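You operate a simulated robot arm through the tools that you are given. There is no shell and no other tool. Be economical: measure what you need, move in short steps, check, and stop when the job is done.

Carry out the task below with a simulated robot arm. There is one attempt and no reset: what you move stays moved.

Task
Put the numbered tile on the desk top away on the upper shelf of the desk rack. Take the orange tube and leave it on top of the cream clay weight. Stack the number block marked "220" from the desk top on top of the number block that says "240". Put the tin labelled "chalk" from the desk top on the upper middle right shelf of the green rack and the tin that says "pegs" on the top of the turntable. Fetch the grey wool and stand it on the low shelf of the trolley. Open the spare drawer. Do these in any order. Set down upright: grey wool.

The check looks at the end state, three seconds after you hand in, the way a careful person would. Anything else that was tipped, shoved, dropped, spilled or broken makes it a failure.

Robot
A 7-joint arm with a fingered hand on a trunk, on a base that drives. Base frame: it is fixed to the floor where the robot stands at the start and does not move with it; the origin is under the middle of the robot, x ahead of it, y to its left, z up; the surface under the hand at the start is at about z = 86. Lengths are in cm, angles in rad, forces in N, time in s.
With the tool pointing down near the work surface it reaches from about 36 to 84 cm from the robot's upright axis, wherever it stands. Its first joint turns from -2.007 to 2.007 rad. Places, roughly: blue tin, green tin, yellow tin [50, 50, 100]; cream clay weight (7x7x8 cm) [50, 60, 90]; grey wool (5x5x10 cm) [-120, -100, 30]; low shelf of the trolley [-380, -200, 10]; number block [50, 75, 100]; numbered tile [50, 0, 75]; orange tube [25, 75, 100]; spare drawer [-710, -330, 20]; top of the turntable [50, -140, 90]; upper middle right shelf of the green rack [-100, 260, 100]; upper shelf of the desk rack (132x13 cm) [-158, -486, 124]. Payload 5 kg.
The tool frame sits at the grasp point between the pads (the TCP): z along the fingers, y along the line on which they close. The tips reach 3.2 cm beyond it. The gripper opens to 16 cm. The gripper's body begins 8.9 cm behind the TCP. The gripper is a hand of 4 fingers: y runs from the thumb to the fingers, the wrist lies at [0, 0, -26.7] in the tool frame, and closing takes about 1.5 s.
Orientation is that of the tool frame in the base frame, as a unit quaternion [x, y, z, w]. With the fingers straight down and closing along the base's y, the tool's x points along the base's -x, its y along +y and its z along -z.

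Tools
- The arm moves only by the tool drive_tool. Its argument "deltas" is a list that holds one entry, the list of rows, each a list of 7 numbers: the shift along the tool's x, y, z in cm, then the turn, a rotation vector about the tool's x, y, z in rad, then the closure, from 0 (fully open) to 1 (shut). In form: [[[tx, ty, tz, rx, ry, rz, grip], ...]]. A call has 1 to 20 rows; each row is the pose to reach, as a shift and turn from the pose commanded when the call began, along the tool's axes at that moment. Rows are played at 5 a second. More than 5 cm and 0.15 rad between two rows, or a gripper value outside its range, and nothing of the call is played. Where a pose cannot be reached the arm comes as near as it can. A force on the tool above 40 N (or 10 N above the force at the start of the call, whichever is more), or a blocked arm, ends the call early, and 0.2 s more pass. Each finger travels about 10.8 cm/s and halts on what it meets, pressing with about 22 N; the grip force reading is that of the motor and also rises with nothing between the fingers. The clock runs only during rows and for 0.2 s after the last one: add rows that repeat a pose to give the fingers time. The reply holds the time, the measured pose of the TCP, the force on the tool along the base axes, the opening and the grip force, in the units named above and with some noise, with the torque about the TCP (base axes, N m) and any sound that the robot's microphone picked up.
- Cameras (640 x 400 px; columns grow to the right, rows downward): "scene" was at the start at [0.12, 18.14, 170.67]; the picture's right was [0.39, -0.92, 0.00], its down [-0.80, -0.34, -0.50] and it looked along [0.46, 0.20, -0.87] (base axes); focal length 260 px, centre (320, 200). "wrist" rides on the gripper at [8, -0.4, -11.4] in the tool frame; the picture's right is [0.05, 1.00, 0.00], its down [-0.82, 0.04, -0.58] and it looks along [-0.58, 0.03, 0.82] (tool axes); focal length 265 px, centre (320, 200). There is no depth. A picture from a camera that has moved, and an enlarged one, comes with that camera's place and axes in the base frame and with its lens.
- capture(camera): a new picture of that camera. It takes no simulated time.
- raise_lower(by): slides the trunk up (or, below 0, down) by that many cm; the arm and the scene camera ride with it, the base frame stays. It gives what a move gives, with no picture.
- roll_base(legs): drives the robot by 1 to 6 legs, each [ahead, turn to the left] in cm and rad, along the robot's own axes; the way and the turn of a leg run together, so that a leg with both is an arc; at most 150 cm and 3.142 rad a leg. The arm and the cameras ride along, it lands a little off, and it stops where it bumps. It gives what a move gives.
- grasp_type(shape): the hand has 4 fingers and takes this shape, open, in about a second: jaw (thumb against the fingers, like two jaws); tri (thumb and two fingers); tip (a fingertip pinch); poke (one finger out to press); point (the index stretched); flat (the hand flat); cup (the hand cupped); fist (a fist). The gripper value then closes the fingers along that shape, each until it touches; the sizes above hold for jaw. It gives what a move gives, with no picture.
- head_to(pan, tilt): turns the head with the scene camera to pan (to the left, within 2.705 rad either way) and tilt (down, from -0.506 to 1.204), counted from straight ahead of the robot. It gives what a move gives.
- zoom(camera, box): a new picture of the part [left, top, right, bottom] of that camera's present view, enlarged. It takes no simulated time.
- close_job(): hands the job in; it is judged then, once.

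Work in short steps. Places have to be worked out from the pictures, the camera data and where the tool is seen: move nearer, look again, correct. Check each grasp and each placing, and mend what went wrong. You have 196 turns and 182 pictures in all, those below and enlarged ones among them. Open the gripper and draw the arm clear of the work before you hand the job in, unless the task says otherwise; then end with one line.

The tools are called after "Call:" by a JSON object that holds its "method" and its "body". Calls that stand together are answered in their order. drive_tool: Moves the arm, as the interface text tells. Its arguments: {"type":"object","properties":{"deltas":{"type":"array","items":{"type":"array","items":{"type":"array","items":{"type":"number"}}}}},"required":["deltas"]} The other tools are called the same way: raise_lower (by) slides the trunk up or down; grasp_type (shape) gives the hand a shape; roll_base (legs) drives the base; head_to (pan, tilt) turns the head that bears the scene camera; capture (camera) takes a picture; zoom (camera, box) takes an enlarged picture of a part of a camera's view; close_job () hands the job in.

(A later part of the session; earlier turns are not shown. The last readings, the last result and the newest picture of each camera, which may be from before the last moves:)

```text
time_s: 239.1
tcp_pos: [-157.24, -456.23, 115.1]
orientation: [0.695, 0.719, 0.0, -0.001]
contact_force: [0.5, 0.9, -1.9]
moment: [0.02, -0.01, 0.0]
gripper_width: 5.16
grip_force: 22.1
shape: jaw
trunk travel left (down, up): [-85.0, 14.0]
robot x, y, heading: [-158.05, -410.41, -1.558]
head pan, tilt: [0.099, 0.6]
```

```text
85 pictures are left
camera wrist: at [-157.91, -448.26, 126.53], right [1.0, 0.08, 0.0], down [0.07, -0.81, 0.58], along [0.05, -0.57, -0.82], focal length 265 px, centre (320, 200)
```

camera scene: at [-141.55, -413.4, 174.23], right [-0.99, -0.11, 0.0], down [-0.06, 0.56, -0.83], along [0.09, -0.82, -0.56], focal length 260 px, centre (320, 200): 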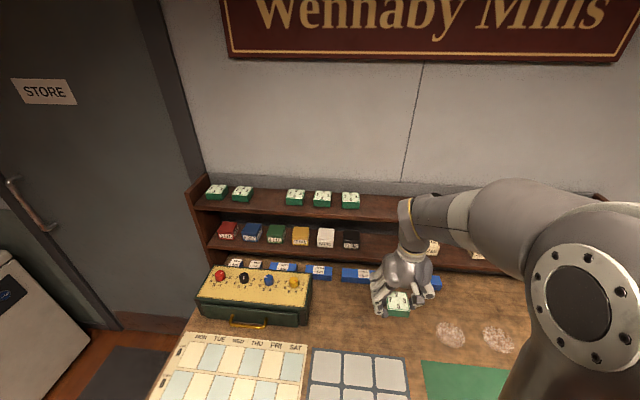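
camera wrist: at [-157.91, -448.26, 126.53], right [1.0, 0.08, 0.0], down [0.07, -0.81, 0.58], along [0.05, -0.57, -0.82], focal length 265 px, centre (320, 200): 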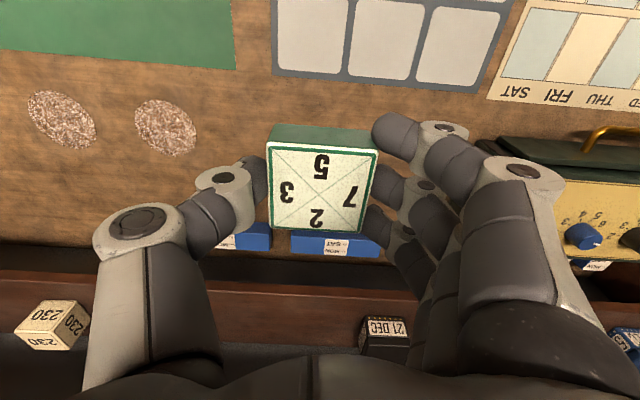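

Big gap on the upper shelf is around x -147…-170. Raise the trunk 14 cm and lift a little, then move toward the gap.

Call:
{"method": "raise_lower", "body": {"by": 14}}

Call:
{"method": "drive_tool", "body": {"deltas": [[[0, 0, -3, 0, 0, 0, 0.8], [0, 0, -7, 0, 0, 0, 0.8], [-3, 0, -9, 0, 0, 0, 0.8], [-7, 0, -9, 0, 0, 0, 0.8], [-11, 0, -9, 0, 0, 0, 0.8], [-15, 0, -9, 0, 0, 0, 0.8], [-15, 0, -9, 0, 0, 0, 0.8]]]}}

Call:
{"method": "capture", "body": {"camera": "scene"}}

Call:
{"method": "capture", "body": {"camera": "wrist"}}

```text
time_s: 240.8
tcp_pos: [-157.3, -456.06, 129.03]
orientation: [0.695, 0.719, 0.0, -0.001]
contact_force: [-0.5, 0.3, -0.6]
moment: [0.04, -0.02, -0.05]
gripper_width: 5.19
grip_force: 21.8
shape: jaw
trunk travel left (down, up): [-99.0, 0.0]
robot x, y, heading: [-158.35, -410.37, -1.561]
head pan, tilt: [0.099, 0.6]
```

```text
time_s: 242.4
tcp_pos: [-156.66, -470.96, 138.07]
orientation: [0.695, 0.719, 0.0, 0.0]
contact_force: [-0.4, 0.7, -1.4]
moment: [-0.04, 0.0, -0.01]
gripper_width: 5.18
grip_force: 22.0
shape: jaw
trunk travel left (down, up): [-99.0, 0.0]
robot x, y, heading: [-157.95, -410.56, -1.569]
head pan, tilt: [0.099, 0.6]
```

```text
84 pictures are left
camera scene: at [-141.54, -413.18, 188.23], right [-0.99, -0.11, 0.0], down [-0.06, 0.56, -0.83], along [0.09, -0.82, -0.56], focal length 260 px, centre (320, 200)
```

scene: 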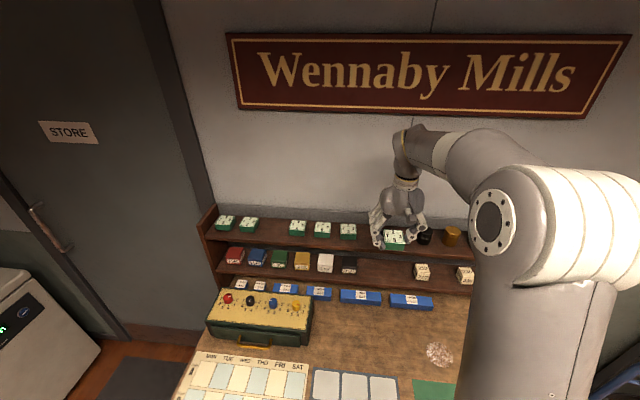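

```text
83 pictures are left
camera wrist: at [-157.35, -463.08, 149.53], right [1.0, 0.08, 0.0], down [0.07, -0.81, 0.58], along [0.05, -0.58, -0.82], focal length 265 px, centre (320, 200)
```

wrist: 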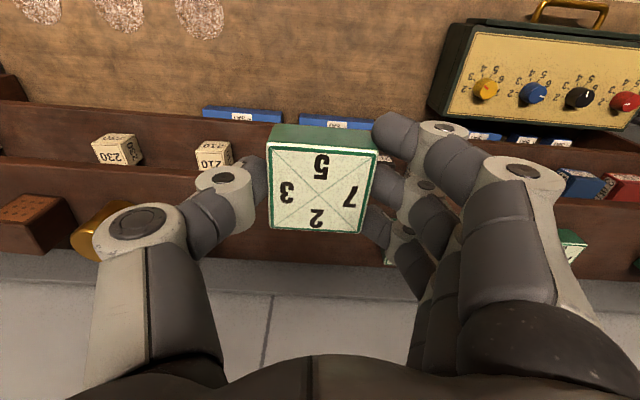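

Gap confirmed. Move over the shelf at y≈-484 and lower to just above.

Call:
{"method": "drive_tool", "body": {"deltas": [[[-4, -0.4, 0, 0, 0, 0, 0.8], [-8, -0.8, 0, 0, 0, 0, 0.8], [-12, -1.2, 0, 0, 0, 0, 0.8], [-12.9, -1.25, 2.5, 0, 0, 0, 0.8], [-12.9, -1.25, 5.5, 0, 0, 0, 0.8], [-12.9, -1.25, 8, 0, 0, 0, 0.8], [-12.9, -1.25, 8, 0, 0, 0, 0.8]]]}}

Call:
{"method": "zoom", "body": {"camera": "scene", "box": [300, 150, 500, 290]}}

Call:
{"method": "capture", "body": {"camera": "wrist"}}

```text
time_s: 244.0
tcp_pos: [-157.58, -484.06, 129.98]
orientation: [0.696, 0.718, 0.001, 0.0]
contact_force: [0.0, 0.0, -1.5]
moment: [0.03, -0.02, 0.04]
gripper_width: 5.19
grip_force: 22.1
shape: jaw
trunk travel left (down, up): [-99.0, 0.0]
robot x, y, heading: [-158.24, -410.31, -1.562]
head pan, tilt: [0.099, 0.6]
```

```text
2.86 times, centred on (400, 220) of scene
camera zoom: at [-141.53, -413.39, 188.23], right [-0.99, -0.11, 0.0], down [-0.06, 0.56, -0.83], along [0.09, -0.82, -0.57], focal length 742 px, centre (91, 143)
```

zoom: 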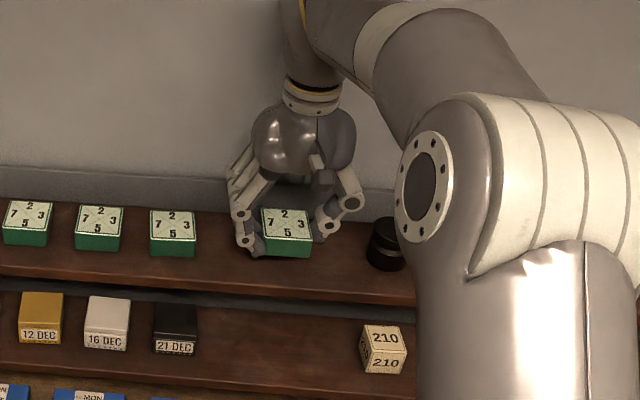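

```text
81 pictures are left
camera wrist: at [-158.27, -476.21, 141.49], right [1.0, 0.08, 0.0], down [0.07, -0.81, 0.58], along [0.05, -0.58, -0.82], focal length 265 px, centre (320, 200)
```

wrist: 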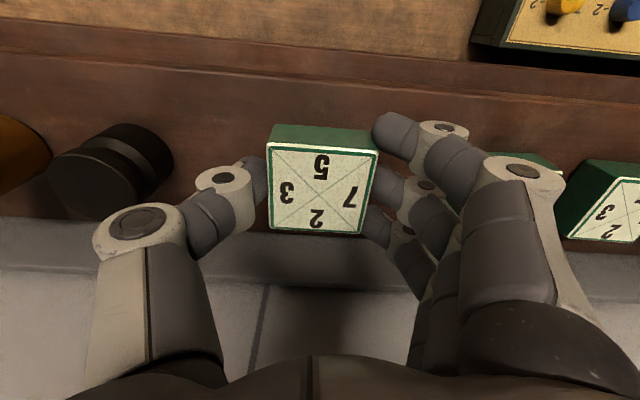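

Good placement, inside the shelf. Lower until contact.

Call:
{"method": "drive_tool", "body": {"deltas": [[[0, 0, 0.5, 0, 0, 0, 0.8], [0, 0, 1, 0, 0, 0, 0.8], [0, 0, 1.5, 0, 0, 0, 0.8], [0, 0, 1.5, 0, 0, 0, 0.8]]]}}

Call:
{"method": "drive_tool", "body": {"deltas": [[[0, 0, 0.2, 0, 0, 0, 0.8], [0, 0, 0.4, 0, 0, 0, 0.8], [0, 0, 0.4, 0, 0, 0, 0.8]]]}}

Call:
{"method": "drive_tool", "body": {"deltas": [[[0, 0, 0.2, 0, 0, 0, 0.8], [0, 0, 0.4, 0, 0, 0, 0.8], [0, 0, 0.4, 0, 0, 0, 0.8]]]}}

```text
time_s: 245.0
tcp_pos: [-157.64, -484.07, 128.51]
orientation: [0.696, 0.718, 0.001, -0.001]
contact_force: [-0.5, 0.1, -1.6]
moment: [0.0, 0.04, 0.0]
gripper_width: 5.17
grip_force: 22.3
shape: jaw
trunk travel left (down, up): [-99.0, 0.0]
robot x, y, heading: [-157.86, -410.29, -1.563]
head pan, tilt: [0.099, 0.6]
```

```text
time_s: 245.8
tcp_pos: [-157.68, -484.08, 128.18]
orientation: [0.696, 0.718, 0.0, 0.001]
contact_force: [-1.1, 0.6, -2.3]
moment: [0.01, 0.01, 0.02]
gripper_width: 5.19
grip_force: 22.0
shape: jaw
trunk travel left (down, up): [-99.0, 0.0]
robot x, y, heading: [-158.32, -410.67, -1.561]
head pan, tilt: [0.099, 0.6]
```

```text
time_s: 246.6
tcp_pos: [-157.66, -484.24, 127.7]
orientation: [0.695, 0.719, 0.0, 0.0]
contact_force: [0.4, 0.5, -1.2]
moment: [-0.02, 0.01, 0.01]
gripper_width: 5.18
grip_force: 22.0
shape: jaw
trunk travel left (down, up): [-99.0, 0.0]
robot x, y, heading: [-158.02, -410.67, -1.559]
head pan, tilt: [0.099, 0.6]
```

Call:
{"method": "drive_tool", "body": {"deltas": [[[0, 0, 0.2, 0, 0, 0, 0.8], [0, 0, 0.4, 0, 0, 0, 0.8], [0, 0, 0.4, 0, 0, 0, 0.8]]]}}

Call:
{"method": "drive_tool", "body": {"deltas": [[[0, 0, 0.2, 0, 0, 0, 0.8], [0, 0, 0.4, 0, 0, 0, 0.8], [0, 0, 0.4, 0, 0, 0, 0.8]]]}}

Call:
{"method": "zoom", "body": {"camera": "scene", "box": [340, 180, 440, 260]}}

```text
time_s: 247.4
tcp_pos: [-157.54, -484.12, 127.25]
orientation: [0.695, 0.719, 0.001, 0.0]
contact_force: [-0.2, 0.4, -2.1]
moment: [0.0, 0.03, -0.01]
gripper_width: 5.17
grip_force: 22.0
shape: jaw
trunk travel left (down, up): [-99.0, 0.0]
robot x, y, heading: [-157.92, -410.61, -1.562]
head pan, tilt: [0.099, 0.6]
```

```text
time_s: 248.2
tcp_pos: [-157.69, -484.09, 126.94]
orientation: [0.696, 0.718, 0.0, 0.0]
contact_force: [-0.4, -0.5, -1.5]
moment: [0.01, 0.02, -0.02]
gripper_width: 5.17
grip_force: 21.9
shape: jaw
trunk travel left (down, up): [-99.0, 0.0]
robot x, y, heading: [-157.84, -410.74, -1.567]
head pan, tilt: [0.099, 0.6]
```

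```text
5.00 times, centred on (390, 220) of scene
camera zoom: at [-141.54, -413.41, 188.23], right [-0.99, -0.11, 0.0], down [-0.06, 0.56, -0.82], along [0.09, -0.82, -0.57], focal length 1299 px, centre (-30, 100)
```

zoom: 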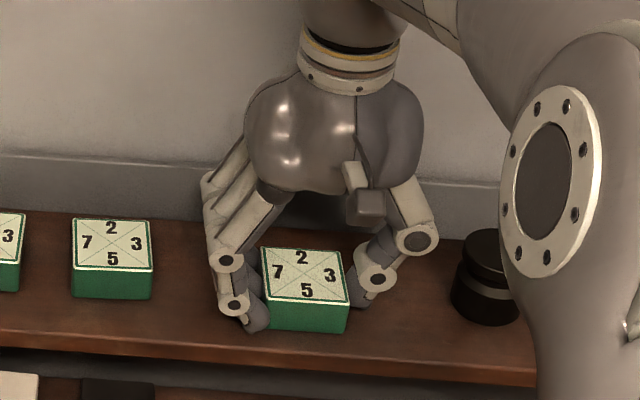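

Call:
{"method": "drive_tool", "body": {"deltas": [[[0, 0, 0.2, 0, 0, 0, 0.8], [0, 0, 0.4, 0, 0, 0, 0.8], [0, 0, 0.4, 0, 0, 0, 0.8]]]}}

Call:
{"method": "drive_tool", "body": {"deltas": [[[0, 0, 0.2, 0, 0, 0, 0.8], [0, 0, 0.35, 0, 0, 0, 0.8], [0, 0, 0.35, 0, 0, 0, 0.8]]]}}

```text
time_s: 249.0
tcp_pos: [-157.58, -484.11, 126.79]
orientation: [0.695, 0.719, -0.001, 0.001]
contact_force: [-0.4, -1.4, 13.8]
moment: [-0.07, -0.02, 0.02]
gripper_width: 5.18
grip_force: 22.9
shape: jaw
trunk travel left (down, up): [-99.0, 0.0]
robot x, y, heading: [-158.01, -410.58, -1.564]
head pan, tilt: [0.099, 0.6]
```

```text
time_s: 249.8
tcp_pos: [-157.7, -484.08, 126.61]
orientation: [0.695, 0.719, -0.003, 0.002]
contact_force: [-0.8, -8.1, 35.4]
moment: [-0.2, -0.02, 0.14]
gripper_width: 5.36
grip_force: 21.4
shape: jaw
trunk travel left (down, up): [-99.0, 0.0]
robot x, y, heading: [-158.06, -410.51, -1.563]
head pan, tilt: [0.099, 0.6]
```

Seated on the shelf. Ease off, open and rise.

Call:
{"method": "drive_tool", "body": {"deltas": [[[0, 0, -0.4, 0, 0, 0, 0.8], [0, 0, -0.4, 0, 0, 0, 0.72], [0, 0, -0.4, 0, 0, 0, 0.62], [0, 0, -0.4, 0, 0, 0, 0.52], [0, 0, -0.4, 0, 0, 0, 0.47], [0, 0, -0.4, 0, 0, 0, 0.47], [0, 0, -3, 0, 0, 0, 0.47], [0, 0, -7, 0, 0, 0, 0.47], [0, 0, -11, 0, 0, 0, 0.47], [4, 0, -13, 0, 0, 0, 0.47], [8, 0, -13, 0, 0, 0, 0.47], [12, 0, -13, 0, 0, 0, 0.47], [12, 0, -13, 0, 0, 0, 0.47]]]}}

Call:
{"method": "capture", "body": {"camera": "scene"}}

```text
time_s: 252.6
tcp_pos: [-157.87, -472.26, 139.0]
orientation: [0.695, 0.719, 0.001, -0.001]
contact_force: [-0.4, -0.2, -0.8]
moment: [0.04, 0.02, 0.02]
gripper_width: 8.41
grip_force: 0.1
shape: jaw
trunk travel left (down, up): [-99.0, 0.0]
robot x, y, heading: [-158.21, -410.19, -1.561]
head pan, tilt: [0.099, 0.6]
```

```text
79 pictures are left
camera scene: at [-141.54, -413.66, 188.22], right [-0.99, -0.11, 0.0], down [-0.06, 0.56, -0.82], along [0.09, -0.82, -0.57], focal length 260 px, centre (320, 200)
```

scene: 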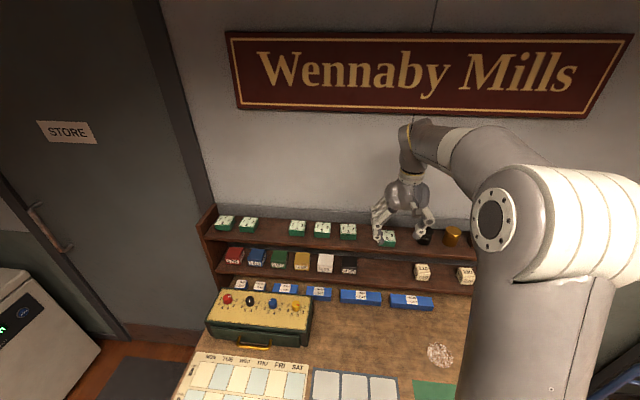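

Tile put away. Retract and drive back to the cabinet with the grey wool.

Call:
{"method": "drive_tool", "body": {"deltas": [[[4, 0, 0, 0, 0, 0, 0.4], [8, 0, 0, 0, 0, 0, 0.4], [12, 0, 0, 0, 0, 0, 0.4], [15, 0, 0, 0, 0, 0, 0.4], [15, 0, 0, 0, 0, 0, 0.4]]]}}

Call:
{"method": "roll_base", "body": {"legs": [[-30, 0], [0, 1.565], [118, 0], [0, 1.571], [140, 0], [138, 0]]}}

Call:
{"method": "roll_base", "body": {"legs": [[0, 1.571]]}}

Call:
{"method": "raise_lower", "body": {"by": -60}}

Call:
{"method": "head_to", "body": {"pan": 0.0, "tilt": 0.8}}

Call:
{"method": "capture", "body": {"camera": "scene"}}

```text
time_s: 253.8
tcp_pos: [-158.49, -457.22, 139.11]
orientation: [0.696, 0.718, 0.002, -0.001]
contact_force: [0.2, -0.1, -0.6]
moment: [-0.01, -0.05, -0.01]
gripper_width: 9.54
grip_force: 0.0
shape: jaw
trunk travel left (down, up): [-99.0, 0.0]
robot x, y, heading: [-158.16, -410.54, -1.564]
head pan, tilt: [0.099, 0.6]
```

```text
time_s: 282.2
tcp_pos: [-36.16, -53.66, 139.29]
orientation: [0.708, -0.706, 0.0, -0.001]
contact_force: [0.6, 0.0, -0.2]
moment: [0.01, 0.01, 0.0]
gripper_width: 9.55
grip_force: 0.0
shape: jaw
trunk travel left (down, up): [-99.0, 0.0]
robot x, y, heading: [-37.53, -100.34, 1.553]
head pan, tilt: [0.099, 0.6]
```

```text
time_s: 286.4
tcp_pos: [-84.42, -97.93, 139.26]
orientation: [1.0, -0.003, 0.001, 0.0]
contact_force: [0.6, 0.5, 0.1]
moment: [-0.01, 0.01, -0.01]
gripper_width: 9.53
grip_force: 0.1
shape: jaw
trunk travel left (down, up): [-99.0, 0.0]
robot x, y, heading: [-38.03, -100.0, 3.11]
head pan, tilt: [0.099, 0.6]
```

```text
refused: -60 is not a number from -40 to 40
```

```text
time_s: 287.1
tcp_pos: [-84.4, -97.97, 139.27]
orientation: [1.0, -0.003, 0.0, 0.0]
contact_force: [0.1, 0.6, 1.0]
moment: [0.0, 0.0, 0.0]
gripper_width: 9.54
grip_force: 0.0
shape: jaw
trunk travel left (down, up): [-99.0, 0.0]
robot x, y, heading: [-38.08, -100.56, 3.114]
head pan, tilt: [0.0, 0.799]
```

```text
78 pictures are left
camera scene: at [-40.48, -115.88, 186.55], right [0.03, 1.0, 0.0], down [0.72, -0.02, -0.7], along [-0.7, 0.02, -0.72], focal length 260 px, centre (320, 200)
```

scene: 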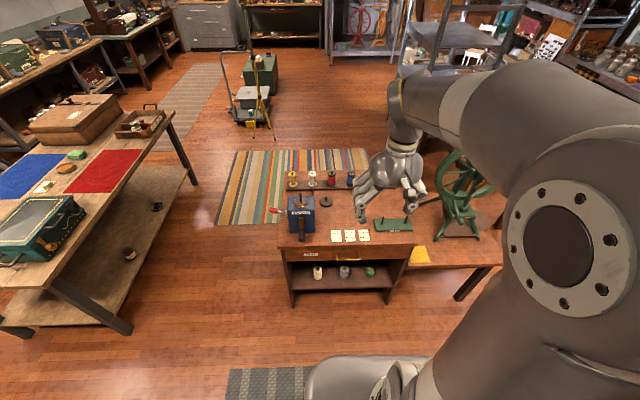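

Trunk moves at most 40 per call. Zoom on the cabinet and lower 40.

Call:
{"method": "zoom", "body": {"camera": "scene", "box": [270, 220, 430, 320]}}

Call:
{"method": "raise_lower", "body": {"by": -40}}

Call:
{"method": "zoom", "body": {"camera": "scene", "box": [240, 180, 400, 300]}}

```text
4.00 times, centred on (350, 270) of scene
camera zoom: at [-40.48, -115.88, 186.55], right [0.03, 1.0, 0.0], down [0.72, -0.02, -0.7], along [-0.7, 0.02, -0.72], focal length 1039 px, centre (200, -80)
```

zoom: 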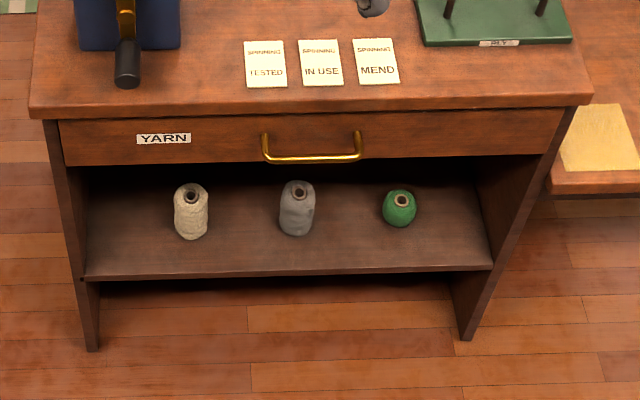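

```text
time_s: 291.0
tcp_pos: [-84.44, -97.97, 99.22]
orientation: [1.0, -0.003, 0.0, 0.0]
contact_force: [0.7, -0.7, 0.2]
moment: [-0.03, 0.0, -0.01]
gripper_width: 9.54
grip_force: 0.1
shape: jaw
trunk travel left (down, up): [-59.0, 40.0]
robot x, y, heading: [-38.13, -100.23, 3.104]
head pan, tilt: [0.0, 0.799]
```

```text
3.33 times, centred on (320, 240) of scene
camera zoom: at [-40.46, -115.88, 146.54], right [0.03, 1.0, 0.0], down [0.72, -0.02, -0.7], along [-0.7, 0.02, -0.72], focal length 866 px, centre (320, 67)
```

zoom: 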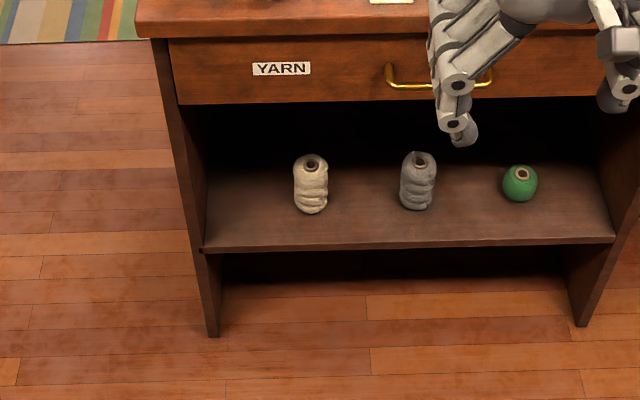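

Grey wool is the middle one at about (-123.5,-97.2), shelf z≈30, opening up to z≈62. Lower the trunk further and tilt the hand to 1.2 rad for a side grasp.

Call:
{"method": "raise_lower", "body": {"by": -40}}

Call:
{"method": "drive_tool", "body": {"deltas": [[[-2, 0, 0, 0, -0.15, 0, 0.3], [-4, 0, 1, 0, -0.3, 0, 0.3], [-6, 0, 2, 0, -0.45, 0, 0.3], [-8, 0, 3, 0, -0.6, 0, 0.3], [-10, 0, 5, 0, -0.75, 0, 0.3], [-12, 0, 7, 0, -0.9, 0, 0.3], [-13, 0, 9, 0, -1.05, 0, 0.3], [-14, 0, 10, 0, -1.2, 0, 0.3], [-14, 0, 10, 0, -1.2, 0, 0.3]]]}}

Call:
{"method": "capture", "body": {"camera": "wrist"}}

Call:
{"method": "capture", "body": {"camera": "scene"}}

```text
time_s: 294.8
tcp_pos: [-84.36, -97.96, 59.13]
orientation: [1.0, -0.003, 0.0, -0.001]
contact_force: [-0.7, 0.0, -0.6]
moment: [-0.05, 0.02, 0.04]
gripper_width: 9.54
grip_force: 0.0
shape: jaw
trunk travel left (down, up): [-19.0, 80.0]
robot x, y, heading: [-37.83, -100.27, 3.114]
head pan, tilt: [0.0, 0.799]
```

```text
time_s: 296.8
tcp_pos: [-98.66, -97.83, 49.24]
orientation: [0.826, -0.002, -0.564, -0.002]
contact_force: [0.5, -0.4, 0.4]
moment: [0.02, 0.01, 0.01]
gripper_width: 11.22
grip_force: 0.0
shape: jaw
out of reach, approached as far as the arm can: row 6
trunk travel left (down, up): [-19.0, 80.0]
robot x, y, heading: [-37.95, -100.17, 3.11]
head pan, tilt: [0.0, 0.799]
```

```text
75 pictures are left
camera wrist: at [-85.09, -97.64, 45.94], right [0.01, -1.0, -0.05], down [0.24, -0.04, 0.97], along [-0.97, -0.02, 0.24], focal length 265 px, centre (320, 200)
```

wrist: 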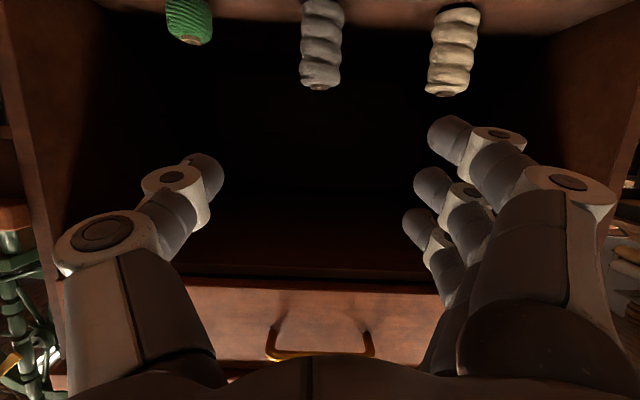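

```text
74 pictures are left
camera scene: at [-40.46, -115.88, 106.54], right [0.03, 1.0, 0.0], down [0.72, -0.02, -0.7], along [-0.7, 0.02, -0.72], focal length 260 px, centre (320, 200)
```

scene: 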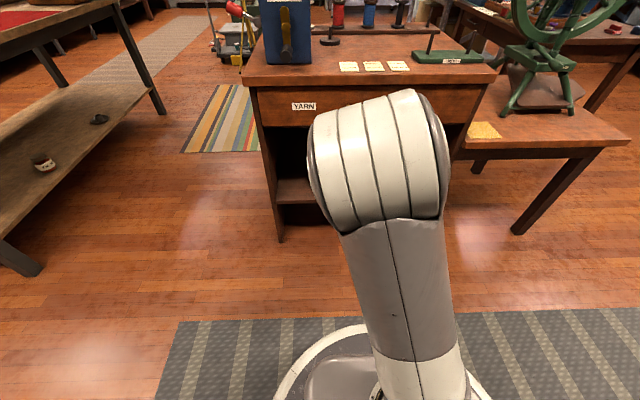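

Grey wool lies straight ahead (y≈-97.7). Drive 12 cm closer, then lower and look again.

Call:
{"method": "roll_base", "body": {"legs": [[12, 0]]}}

Call:
{"method": "drive_tool", "body": {"deltas": [[[2.8, 0, 1.1, 0, 0, 0, 0.3], [5.6, 0, 2.2, 0, 0, 0, 0.3], [9.3, 0, 3.6, 0, 0, 0, 0.3], [11.2, 0, 4.3, 0, 0, 0, 0.3], [11.2, 0, 4.3, 0, 0, 0, 0.3]]]}}

Call:
{"method": "capture", "body": {"camera": "wrist"}}

```text
time_s: 298.1
tcp_pos: [-110.77, -97.48, 49.19]
orientation: [0.825, -0.003, -0.565, -0.002]
contact_force: [-0.6, -1.0, 0.1]
moment: [-0.03, 0.0, 0.01]
gripper_width: 11.2
grip_force: 0.1
shape: jaw
trunk travel left (down, up): [-19.0, 80.0]
robot x, y, heading: [-49.98, -99.4, 3.11]
head pan, tilt: [0.0, 0.799]
```

```text
time_s: 299.2
tcp_pos: [-110.64, -97.41, 37.22]
orientation: [0.826, -0.003, -0.564, -0.002]
contact_force: [-0.5, -1.0, 0.0]
moment: [-0.03, -0.03, 0.0]
gripper_width: 11.22
grip_force: 0.0
shape: jaw
trunk travel left (down, up): [-19.0, 80.0]
robot x, y, heading: [-49.71, -99.68, 3.113]
head pan, tilt: [0.0, 0.799]
```

```text
73 pictures are left
camera wrist: at [-97.2, -97.23, 33.97], right [0.01, -1.0, -0.05], down [0.24, -0.04, 0.97], along [-0.97, -0.02, 0.24], focal length 265 px, centre (320, 200)
```

wrist: 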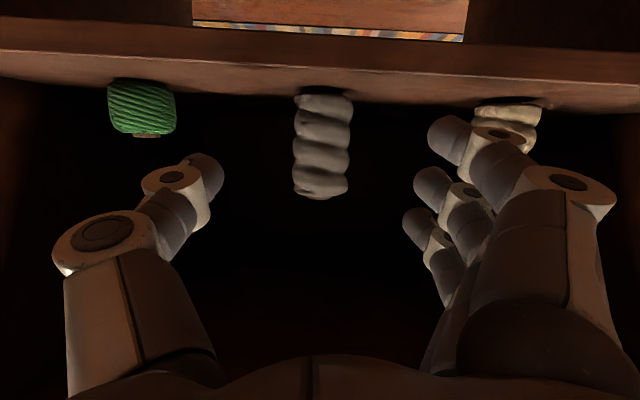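

Wool spans z 30–40, center about (-124.8,-97.8). Advance 13.7 cm to straddle it.

Call:
{"method": "drive_tool", "body": {"deltas": [[[-1.1, 0.1, 3.2, 0, 0, 0, 0.35], [-2.2, 0.3, 6.4, 0, 0, 0, 0.4], [-3.4, 0.3, 9.6, 0, 0, 0, 0.4], [-4.59, 0.3, 12.9, 0, 0, 0, 0.4], [-4.59, 0.3, 12.9, 0, 0, 0, 0.4]]]}}

Call:
{"method": "capture", "body": {"camera": "wrist"}}

```text
time_s: 300.4
tcp_pos: [-124.34, -97.64, 36.81]
orientation: [0.826, -0.003, -0.564, -0.002]
contact_force: [0.8, 0.2, -0.7]
moment: [0.01, 0.02, 0.03]
gripper_width: 9.65
grip_force: 0.0
shape: jaw
trunk travel left (down, up): [-19.0, 80.0]
robot x, y, heading: [-50.18, -100.12, 3.112]
head pan, tilt: [0.0, 0.799]
```

```text
72 pictures are left
camera wrist: at [-110.86, -97.46, 33.62], right [0.01, -1.0, -0.05], down [0.24, -0.04, 0.97], along [-0.97, -0.02, 0.24], focal length 265 px, centre (320, 200)
```

wrist: 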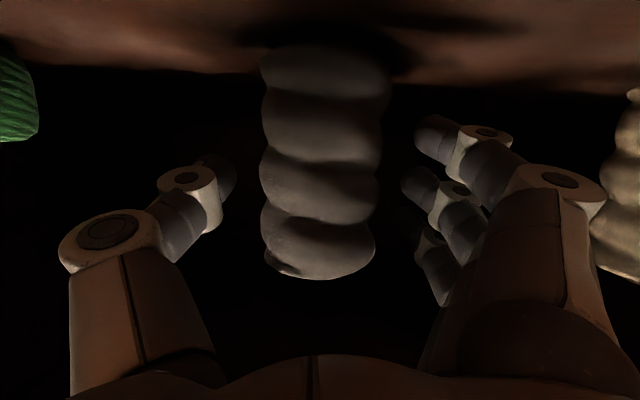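

Wool is between thumb and fingers. Close.

Call:
{"method": "drive_tool", "body": {"deltas": [[[0, 0, 0, 0, 0, 0, 0.5], [0, 0, 0, 0, 0, 0, 0.6], [0, 0, 0, 0, 0, 0, 0.7], [0, 0, 0, 0, 0, 0, 0.8], [0, 0, 0, 0, 0, 0, 0.8], [0, 0, 0, 0, 0, 0, 0.8], [0, 0, 0, 0, 0, 0, 0.8]]]}}

Call:
{"method": "drive_tool", "body": {"deltas": [[[-0.9, 0, -0.36, 0, 0, 0, 0.8], [-2.8, 0, -1.1, 0, 0, 0, 0.8], [-4.7, 0, -1.8, 0, 0, 0, 0.8], [-4.7, 0, -1.8, 0, 0, 0, 0.8]]]}}

Call:
{"method": "capture", "body": {"camera": "wrist"}}

```text
time_s: 302.1
tcp_pos: [-124.49, -97.72, 36.95]
orientation: [0.826, -0.003, -0.564, -0.002]
contact_force: [-0.5, 0.8, -0.5]
moment: [0.0, 0.01, 0.03]
gripper_width: 3.27
grip_force: 0.2
shape: jaw
trunk travel left (down, up): [-19.0, 80.0]
robot x, y, heading: [-49.51, -100.01, 3.113]
head pan, tilt: [0.0, 0.799]
```

```text
time_s: 303.1
tcp_pos: [-124.22, -97.81, 41.97]
orientation: [0.826, -0.003, -0.564, -0.003]
contact_force: [-0.3, 0.4, -0.5]
moment: [-0.01, -0.01, 0.0]
gripper_width: 3.27
grip_force: 0.0
shape: jaw
trunk travel left (down, up): [-19.0, 80.0]
robot x, y, heading: [-50.0, -99.71, 3.11]
head pan, tilt: [0.0, 0.799]
```

```text
71 pictures are left
camera wrist: at [-110.79, -97.52, 38.66], right [0.01, -1.0, -0.05], down [0.24, -0.04, 0.97], along [-0.97, -0.02, 0.24], focal length 265 px, centre (320, 200)
```

wrist: 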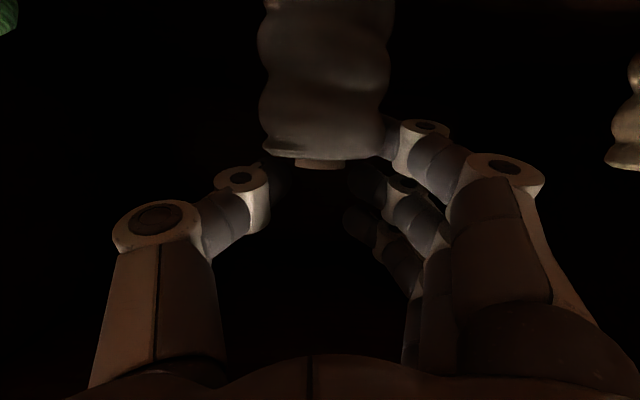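

Fingers closed slightly behind the wool (it's nearer, center x≈-121). Reopen, back 3 cm, lower again and look.

Call:
{"method": "drive_tool", "body": {"deltas": [[[0, 0, 0, 0, 0, 0, 0.65], [0, 0, 0, 0, 0, 0, 0.5], [0, 0, 0, 0, 0, 0, 0.4], [0, 0, 0, 0, 0, 0, 0.4], [1.1, 0, -2.8, 0, 0, 0, 0.4], [3.5, 0, -1.9, 0, 0, 0, 0.4], [5.7, 0, -1, 0, 0, 0, 0.4], [5.7, 0, -1, 0, 0, 0, 0.4]]]}}

Call:
{"method": "capture", "body": {"camera": "wrist"}}

```text
time_s: 304.9
tcp_pos: [-121.31, -97.83, 36.97]
orientation: [0.826, -0.003, -0.564, -0.002]
contact_force: [-0.1, -0.4, 0.5]
moment: [0.01, 0.03, -0.04]
gripper_width: 9.53
grip_force: 0.1
shape: jaw
trunk travel left (down, up): [-19.0, 80.0]
robot x, y, heading: [-49.89, -99.71, 3.113]
head pan, tilt: [0.0, 0.799]
```

```text
70 pictures are left
camera wrist: at [-107.77, -97.54, 33.75], right [0.01, -1.0, -0.05], down [0.24, -0.04, 0.97], along [-0.97, -0.02, 0.24], focal length 265 px, centre (320, 200)
```

wrist: 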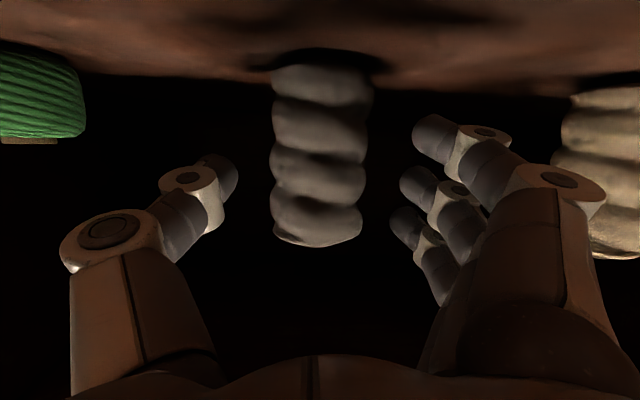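

Wool got nudged ~0.7 cm forward; center about -123. Set TCP at about -122 and close with tighter command.

Call:
{"method": "drive_tool", "body": {"deltas": [[[-0.2, 0, 0.6, 0, 0, 0, 0.5], [-0.2, 0, 0.6, 0, 0, 0, 0.6], [-0.2, 0, 0.6, 0, 0, 0, 0.68], [-0.2, 0, 0.6, 0, 0, 0, 0.76], [-0.2, 0, 0.6, 0, 0, 0, 0.84], [-0.2, 0, 0.6, 0, 0, 0, 0.84], [-0.2, 0, 0.6, 0, 0, 0, 0.84]]]}}

Call:
{"method": "capture", "body": {"camera": "wrist"}}

```text
time_s: 306.4
tcp_pos: [-121.87, -97.6, 36.97]
orientation: [0.826, -0.003, -0.564, -0.002]
contact_force: [0.1, -0.3, 0.6]
moment: [0.02, 0.03, 0.0]
gripper_width: 3.45
grip_force: 21.6
shape: jaw
trunk travel left (down, up): [-19.0, 80.0]
robot x, y, heading: [-49.64, -100.26, 3.11]
head pan, tilt: [0.0, 0.799]
```

```text
69 pictures are left
camera wrist: at [-108.42, -97.51, 33.68], right [0.01, -1.0, -0.05], down [0.24, -0.04, 0.97], along [-0.97, -0.02, 0.24], focal length 265 px, centre (320, 200)
```

wrist: 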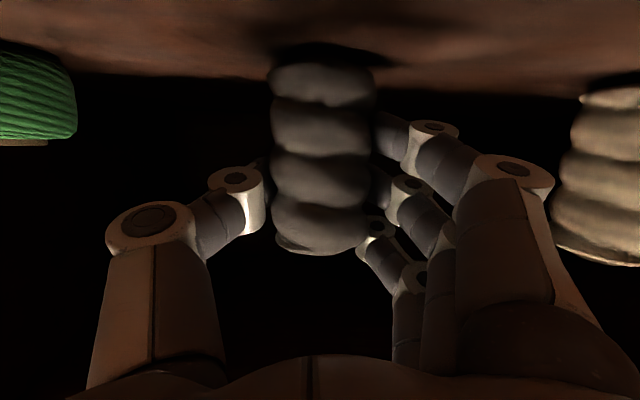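

Force now 21.6 N. Lift 5 cm.

Call:
{"method": "drive_tool", "body": {"deltas": [[[-0.5, 0, -0.2, 0, 0, 0, 0.86], [-1.4, 0, -0.55, 0, 0, 0, 0.86], [-2.8, 0, -1.1, 0, 0, 0, 0.86], [-4.7, 0, -1.8, 0, 0, 0, 0.86], [-4.7, 0, -1.8, 0, 0, 0, 0.86]]]}}

Call:
{"method": "capture", "body": {"camera": "wrist"}}

```text
time_s: 307.6
tcp_pos: [-122.06, -97.72, 41.91]
orientation: [0.825, -0.003, -0.565, -0.002]
contact_force: [-0.8, 0.3, 0.8]
moment: [-0.01, -0.02, 0.0]
gripper_width: 3.5
grip_force: 22.1
shape: jaw
trunk travel left (down, up): [-19.0, 80.0]
robot x, y, heading: [-49.87, -99.65, 3.11]
head pan, tilt: [0.0, 0.799]
```

```text
68 pictures are left
camera wrist: at [-108.49, -97.43, 38.66], right [0.01, -1.0, -0.05], down [0.24, -0.04, 0.97], along [-0.97, -0.02, 0.24], focal length 265 px, centre (320, 200)
```

wrist: 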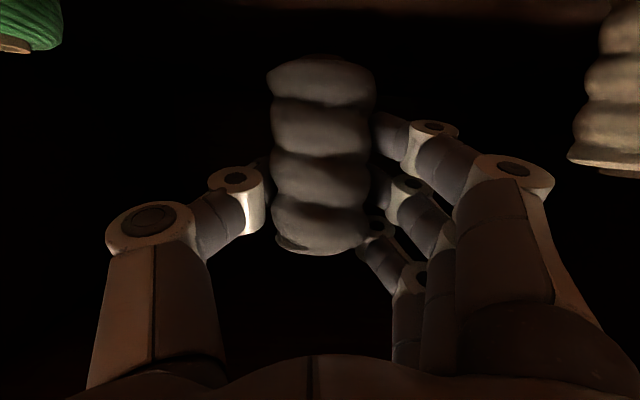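

Wool held upright. Back away from the cabinet, pull the arm in, and drive toward the trolley via the corridor.

Call:
{"method": "roll_base", "body": {"legs": [[-18, 0]]}}

Call:
{"method": "drive_tool", "body": {"deltas": [[[0.4, 0, -3.5, 0, 0, 0, 0.86], [1.0, 0, -7, 0, 0, 0, 0.86], [1.3, 0, -10.5, 0, 0, 0, 0.86], [1.3, 0, -13, 0, 0, 0, 0.86], [1.3, 0, -13, 0, 0, 0, 0.86]]]}}

Call:
{"method": "roll_base", "body": {"legs": [[0, 1.602], [80, 0], [0, -1.571], [110, 0]]}}

Call:
{"method": "head_to", "body": {"pan": 0.0, "tilt": 0.3}}

Call:
{"method": "capture", "body": {"camera": "scene"}}

```text
time_s: 309.2
tcp_pos: [-103.97, -98.17, 41.89]
orientation: [0.826, -0.003, -0.564, -0.002]
contact_force: [0.1, 0.2, 0.0]
moment: [-0.03, 0.01, 0.01]
gripper_width: 3.46
grip_force: 22.8
shape: jaw
trunk travel left (down, up): [-19.0, 80.0]
robot x, y, heading: [-31.64, -100.07, 3.11]
head pan, tilt: [0.0, 0.799]
```

```text
time_s: 310.4
tcp_pos: [-92.48, -98.07, 45.21]
orientation: [0.826, -0.003, -0.564, -0.002]
contact_force: [-0.3, -0.3, -0.9]
moment: [0.0, 0.01, 0.0]
gripper_width: 3.47
grip_force: 22.0
shape: jaw
out of reach, approached as far as the arm can: row 4, 5
trunk travel left (down, up): [-19.0, 80.0]
robot x, y, heading: [-31.99, -100.44, 3.108]
head pan, tilt: [0.0, 0.799]
```

```text
time_s: 327.6
tcp_pos: [-202.73, -184.0, 45.27]
orientation: [0.826, 0.018, -0.564, 0.011]
contact_force: [-0.4, -0.8, -1.2]
moment: [-0.02, -0.01, 0.01]
gripper_width: 3.47
grip_force: 22.1
shape: jaw
trunk travel left (down, up): [-19.0, 80.0]
robot x, y, heading: [-142.26, -183.08, -3.124]
head pan, tilt: [0.0, 0.799]
```

```text
time_s: 328.6
tcp_pos: [-202.69, -183.94, 45.37]
orientation: [0.825, 0.018, -0.565, 0.012]
contact_force: [1.1, -0.2, 0.5]
moment: [-0.01, 0.0, 0.03]
gripper_width: 3.47
grip_force: 22.0
shape: jaw
trunk travel left (down, up): [-19.0, 80.0]
robot x, y, heading: [-142.05, -182.71, -3.124]
head pan, tilt: [0.0, 0.3]
```

```text
67 pictures are left
camera scene: at [-145.12, -198.92, 110.97], right [-0.02, 1.0, 0.0], down [0.3, 0.01, -0.95], along [-0.95, -0.02, -0.3], focal length 260 px, centre (320, 200)
```

scene: 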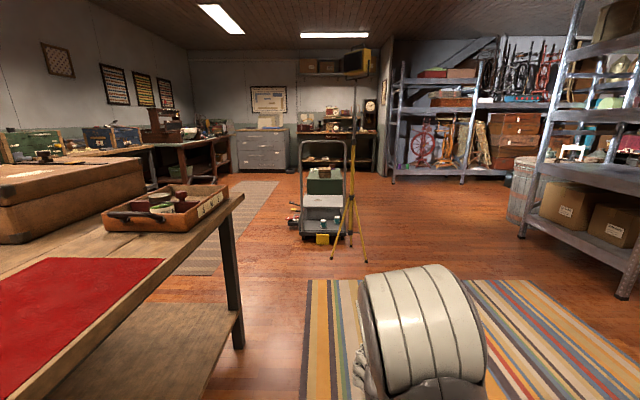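

Call:
{"method": "zoom", "body": {"camera": "scene", "box": [270, 120, 390, 280]}}

```text
2.50 times, centred on (330, 200) of scene
camera zoom: at [-145.12, -198.92, 110.97], right [-0.02, 1.0, 0.0], down [0.3, 0.01, -0.95], along [-0.95, -0.02, -0.3], focal length 650 px, centre (295, 200)
```

zoom: 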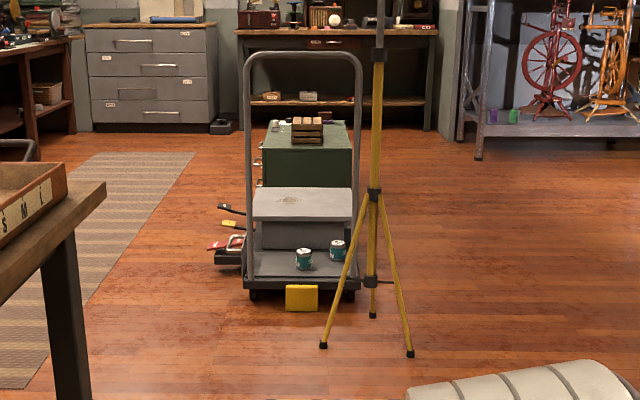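

Trolley platform z≈9, x −374…−403, y −220…−180; handle frame on the near side, tripod in front. I'll approach from its left side. Drive part of the way between table and tripod.

Call:
{"method": "roll_base", "body": {"legs": [[112, 0], [0, 0.674], [125, 0]]}}

Call:
{"method": "head_to", "body": {"pan": -0.5, "tilt": 0.6}}

Call:
{"method": "capture", "body": {"camera": "scene"}}

```text
time_s: 341.9
tcp_pos: [-397.85, -299.79, 45.23]
orientation: [0.776, 0.281, -0.531, 0.191]
contact_force: [0.9, -0.5, -0.1]
moment: [0.03, 0.0, 0.01]
gripper_width: 3.42
grip_force: 22.0
shape: jaw
trunk travel left (down, up): [-19.0, 80.0]
robot x, y, heading: [-350.05, -262.42, -2.471]
head pan, tilt: [0.0, 0.3]
```

```text
time_s: 342.9
tcp_pos: [-397.86, -299.8, 45.41]
orientation: [0.776, 0.281, -0.53, 0.192]
contact_force: [-0.1, 0.0, -0.2]
moment: [-0.01, 0.0, 0.03]
gripper_width: 3.42
grip_force: 21.5
shape: jaw
trunk travel left (down, up): [-19.0, 80.0]
robot x, y, heading: [-350.42, -262.02, -2.469]
head pan, tilt: [-0.499, 0.6]
```

```text
65 pictures are left
camera scene: at [-344.49, -272.57, 108.23], right [-0.17, 0.99, 0.0], down [0.56, 0.1, -0.83], along [-0.81, -0.14, -0.56], focal length 260 px, centre (320, 200)
```

scene: 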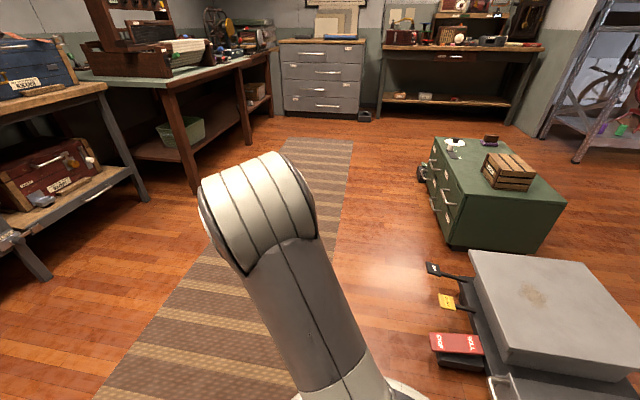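

The trolley has pedals on its left rear; the approach column x≈-388 is clear of them. Continue and turn to face the trolley (+y).

Call:
{"method": "roll_base", "body": {"legs": [[48, 0], [0, -2.242]]}}

Call:
{"method": "head_to", "body": {"pan": -0.1, "tilt": 0.75}}

Call:
{"method": "capture", "body": {"camera": "scene"}}

Call:
{"method": "capture", "body": {"camera": "wrist"}}

```text
time_s: 351.1
tcp_pos: [-387.27, -231.6, 45.34]
orientation: [0.589, -0.578, -0.403, -0.396]
contact_force: [-0.2, -0.4, 0.3]
moment: [-0.01, -0.04, 0.0]
gripper_width: 3.42
grip_force: 22.2
shape: jaw
trunk travel left (down, up): [-19.0, 80.0]
robot x, y, heading: [-387.57, -292.33, 1.563]
head pan, tilt: [-0.499, 0.6]
```

```text
time_s: 351.9
tcp_pos: [-387.31, -231.6, 45.24]
orientation: [0.59, -0.578, -0.403, -0.395]
contact_force: [0.2, 0.5, -0.5]
moment: [-0.03, -0.01, 0.0]
gripper_width: 3.39
grip_force: 21.8
shape: jaw
trunk travel left (down, up): [-19.0, 80.0]
robot x, y, heading: [-387.97, -292.32, 1.571]
head pan, tilt: [-0.099, 0.75]
```

```text
64 pictures are left
camera scene: at [-402.66, -290.15, 106.94], right [0.99, -0.1, 0.0], down [-0.07, -0.68, -0.73], along [0.08, 0.73, -0.68], focal length 260 px, centre (320, 200)
```

scene: 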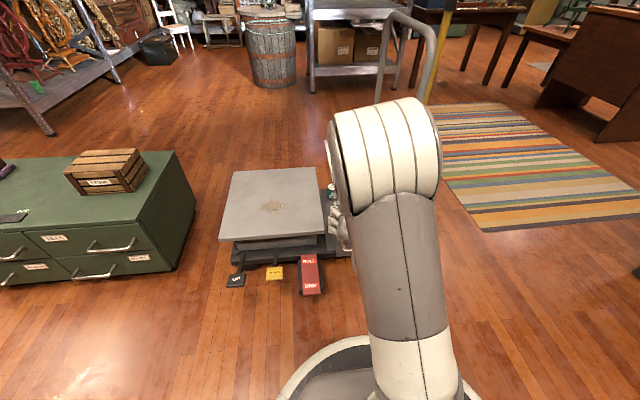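

```text
63 pictures are left
camera wrist: at [-386.62, -245.26, 42.03], right [-1.0, -0.04, -0.05], down [-0.04, -0.24, 0.97], along [-0.05, 0.97, 0.24], focal length 265 px, centre (320, 200)
```

wrist: 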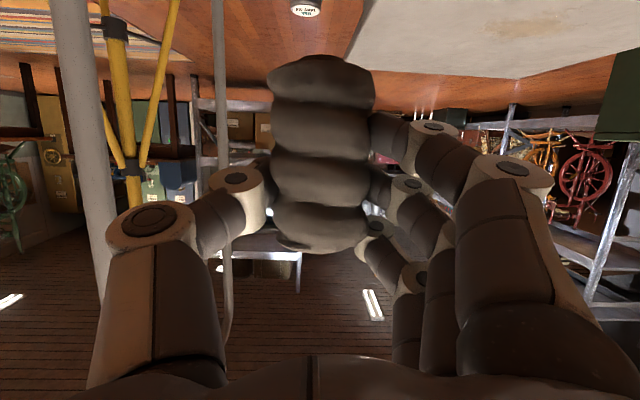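

Free low-shelf area is x −394…−370, y −220…−180 with two tins; target (−383,−211.5). Edge forward 8 cm, then move over the spot high.

Call:
{"method": "roll_base", "body": {"legs": [[8, 0]]}}

Call:
{"method": "drive_tool", "body": {"deltas": [[[-1, -1.5, 2.5, 0, 0, 0, 0.86], [-2, -3, 5.5, 0, 0, 0, 0.86], [-3.2, -4.3, 8.5, 0, 0, 0, 0.86], [-3.6, -4.3, 10.2, 0, 0, 0, 0.86], [0.4, -4.3, 11.8, 0, 0, 0, 0.86], [5, -4.3, 13.6, 0, 0, 0, 0.86], [5, -4.3, 13.6, 0, 0, 0, 0.86]]]}}

Call:
{"method": "capture", "body": {"camera": "wrist"}}

Call:
{"method": "capture", "body": {"camera": "scene"}}

```text
time_s: 353.0
tcp_pos: [-387.39, -223.84, 45.27]
orientation: [0.59, -0.578, -0.402, -0.395]
contact_force: [0.3, -0.2, 0.3]
moment: [0.01, 0.02, -0.02]
gripper_width: 3.44
grip_force: 22.4
shape: jaw
trunk travel left (down, up): [-19.0, 80.0]
robot x, y, heading: [-387.76, -284.07, 1.567]
head pan, tilt: [-0.099, 0.75]
```

```text
time_s: 354.6
tcp_pos: [-383.17, -212.76, 35.57]
orientation: [0.59, -0.577, -0.404, -0.394]
contact_force: [-0.4, -0.2, -1.5]
moment: [0.0, -0.04, 0.02]
gripper_width: 3.41
grip_force: 21.9
shape: jaw
trunk travel left (down, up): [-19.0, 80.0]
robot x, y, heading: [-387.77, -284.33, 1.563]
head pan, tilt: [-0.099, 0.75]
```

```text
62 pictures are left
camera wrist: at [-382.53, -226.36, 32.39], right [-1.0, -0.04, -0.05], down [-0.04, -0.24, 0.97], along [-0.05, 0.97, 0.24], focal length 265 px, centre (320, 200)
```

wrist: 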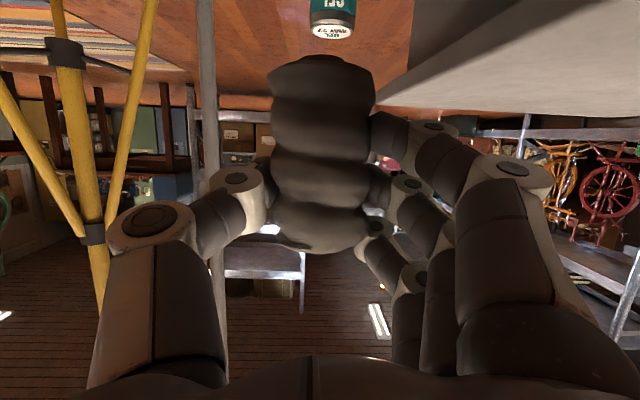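

```text
61 pictures are left
camera scene: at [-402.64, -282.18, 106.94], right [0.99, -0.1, 0.0], down [-0.07, -0.68, -0.73], along [0.08, 0.73, -0.68], focal length 260 px, centre (320, 200)
```

scene: 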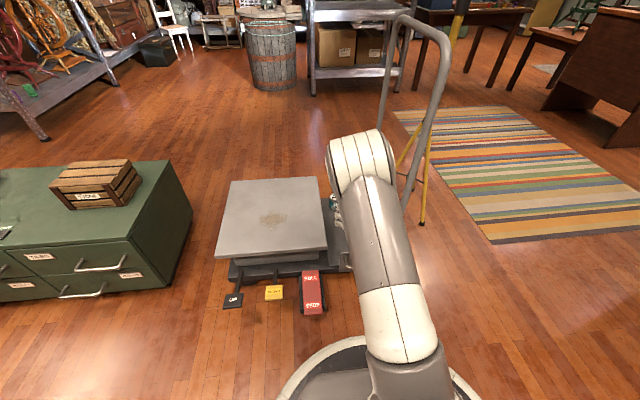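

Revised: platform z≈12, tin1 ≈(−376,−200), plate edge ≈−394. Shift 1.7 cm toward +x and lower to ~2 cm above the shelf.

Call:
{"method": "drive_tool", "body": {"deltas": [[[1, -1.7, 0.3, 0, 0, 0, 0.86], [4.5, -1.7, 1.75, 0, 0, 0, 0.86], [8, -1.7, 3.1, 0, 0, 0, 0.86], [11.5, -1.7, 4.45, 0, 0, 0, 0.86], [13.5, -1.7, 5.2, 0, 0, 0, 0.86], [13.5, -1.7, 5.2, 0, 0, 0, 0.86]]]}}

Call:
{"method": "capture", "body": {"camera": "wrist"}}

Call:
{"method": "zoom", "body": {"camera": "scene", "box": [220, 160, 400, 320]}}

```text
time_s: 355.7
tcp_pos: [-381.75, -211.4, 24.57]
orientation: [0.586, -0.568, -0.412, -0.405]
contact_force: [0.3, 1.2, -0.6]
moment: [0.0, 0.01, 0.01]
gripper_width: 3.4
grip_force: 22.1
shape: jaw
trunk travel left (down, up): [-19.0, 80.0]
robot x, y, heading: [-387.7, -284.17, 1.566]
head pan, tilt: [-0.099, 0.75]
stopped in row 5: the force on the tool passed its limit at 141 N (the readings are from after the stop); the commanded pose is now the measured one
```

```text
60 pictures are left
camera wrist: at [-380.95, -224.84, 20.89], right [-1.0, -0.04, -0.05], down [-0.04, -0.28, 0.96], along [-0.06, 0.96, 0.27], focal length 265 px, centre (320, 200)
```

wrist: 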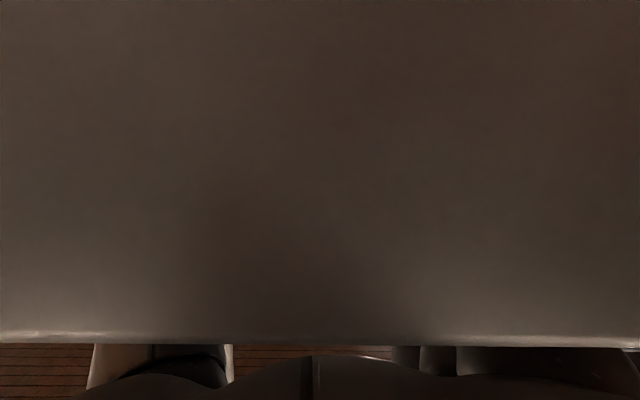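

```text
2.50 times, centred on (310, 240) of scene
camera zoom: at [-402.64, -282.18, 106.87], right [0.99, -0.1, 0.0], down [-0.07, -0.68, -0.73], along [0.07, 0.73, -0.68], focal length 650 px, centre (345, 100)
```

zoom: 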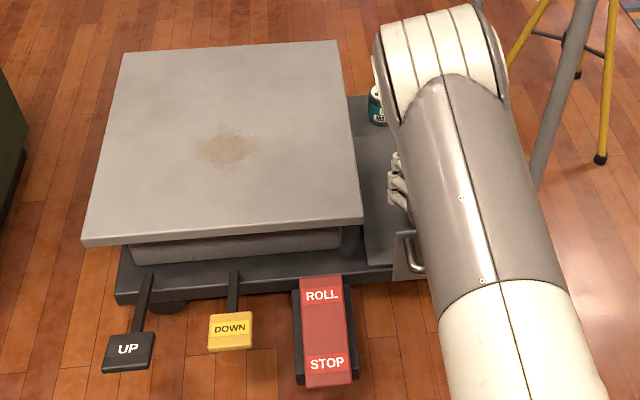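

The camera/hand struck an upright panel on the shelf's left edge (top ≈ z 22). Raise 10 cm immediately and look.

Call:
{"method": "drive_tool", "body": {"deltas": [[[-2.8, 0, -0.9, 0, 0, 0, 0.86], [-5.7, 0, -1.9, 0, 0, 0, 0.86], [-9.4, 0, -3.2, 0, 0.03, 0, 0.86], [-12.2, 0, -4.1, 0, 0.05, 0, 0.86], [-12.2, 0, -4.1, 0, 0.05, 0, 0.86]]]}}

Call:
{"method": "capture", "body": {"camera": "wrist"}}

Call:
{"method": "zoom", "body": {"camera": "scene", "box": [220, 160, 400, 320]}}

```text
time_s: 356.9
tcp_pos: [-381.95, -211.03, 37.52]
orientation: [0.596, -0.578, -0.398, -0.391]
contact_force: [0.3, 0.1, -0.3]
moment: [-0.01, 0.0, -0.03]
gripper_width: 3.42
grip_force: 22.3
shape: jaw
trunk travel left (down, up): [-19.0, 80.0]
robot x, y, heading: [-387.79, -284.24, 1.565]
head pan, tilt: [-0.099, 0.75]
```

```text
58 pictures are left
camera wrist: at [-381.0, -224.76, 34.47], right [-1.0, -0.05, -0.05], down [-0.04, -0.23, 0.97], along [-0.06, 0.97, 0.22], focal length 265 px, centre (320, 200)
```

wrist: 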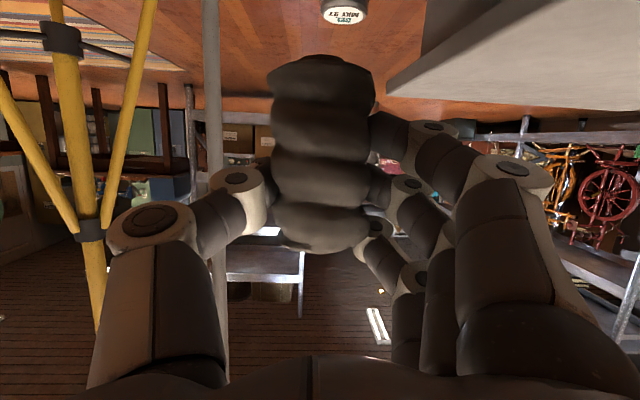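

```text
2.50 times, centred on (310, 240) of scene
camera zoom: at [-402.64, -282.15, 106.94], right [0.99, -0.1, 0.0], down [-0.07, -0.68, -0.73], along [0.07, 0.73, -0.68], focal length 650 px, centre (345, 100)
```

zoom: 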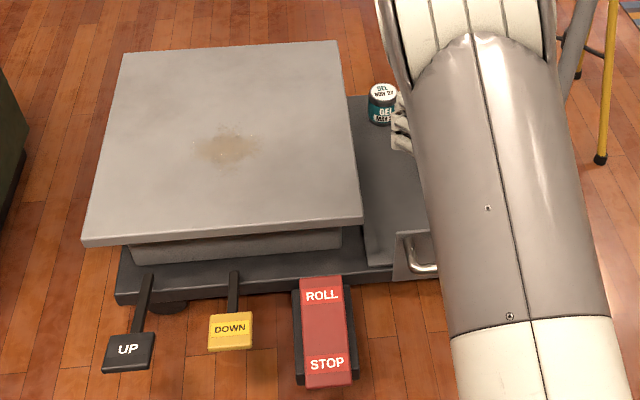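

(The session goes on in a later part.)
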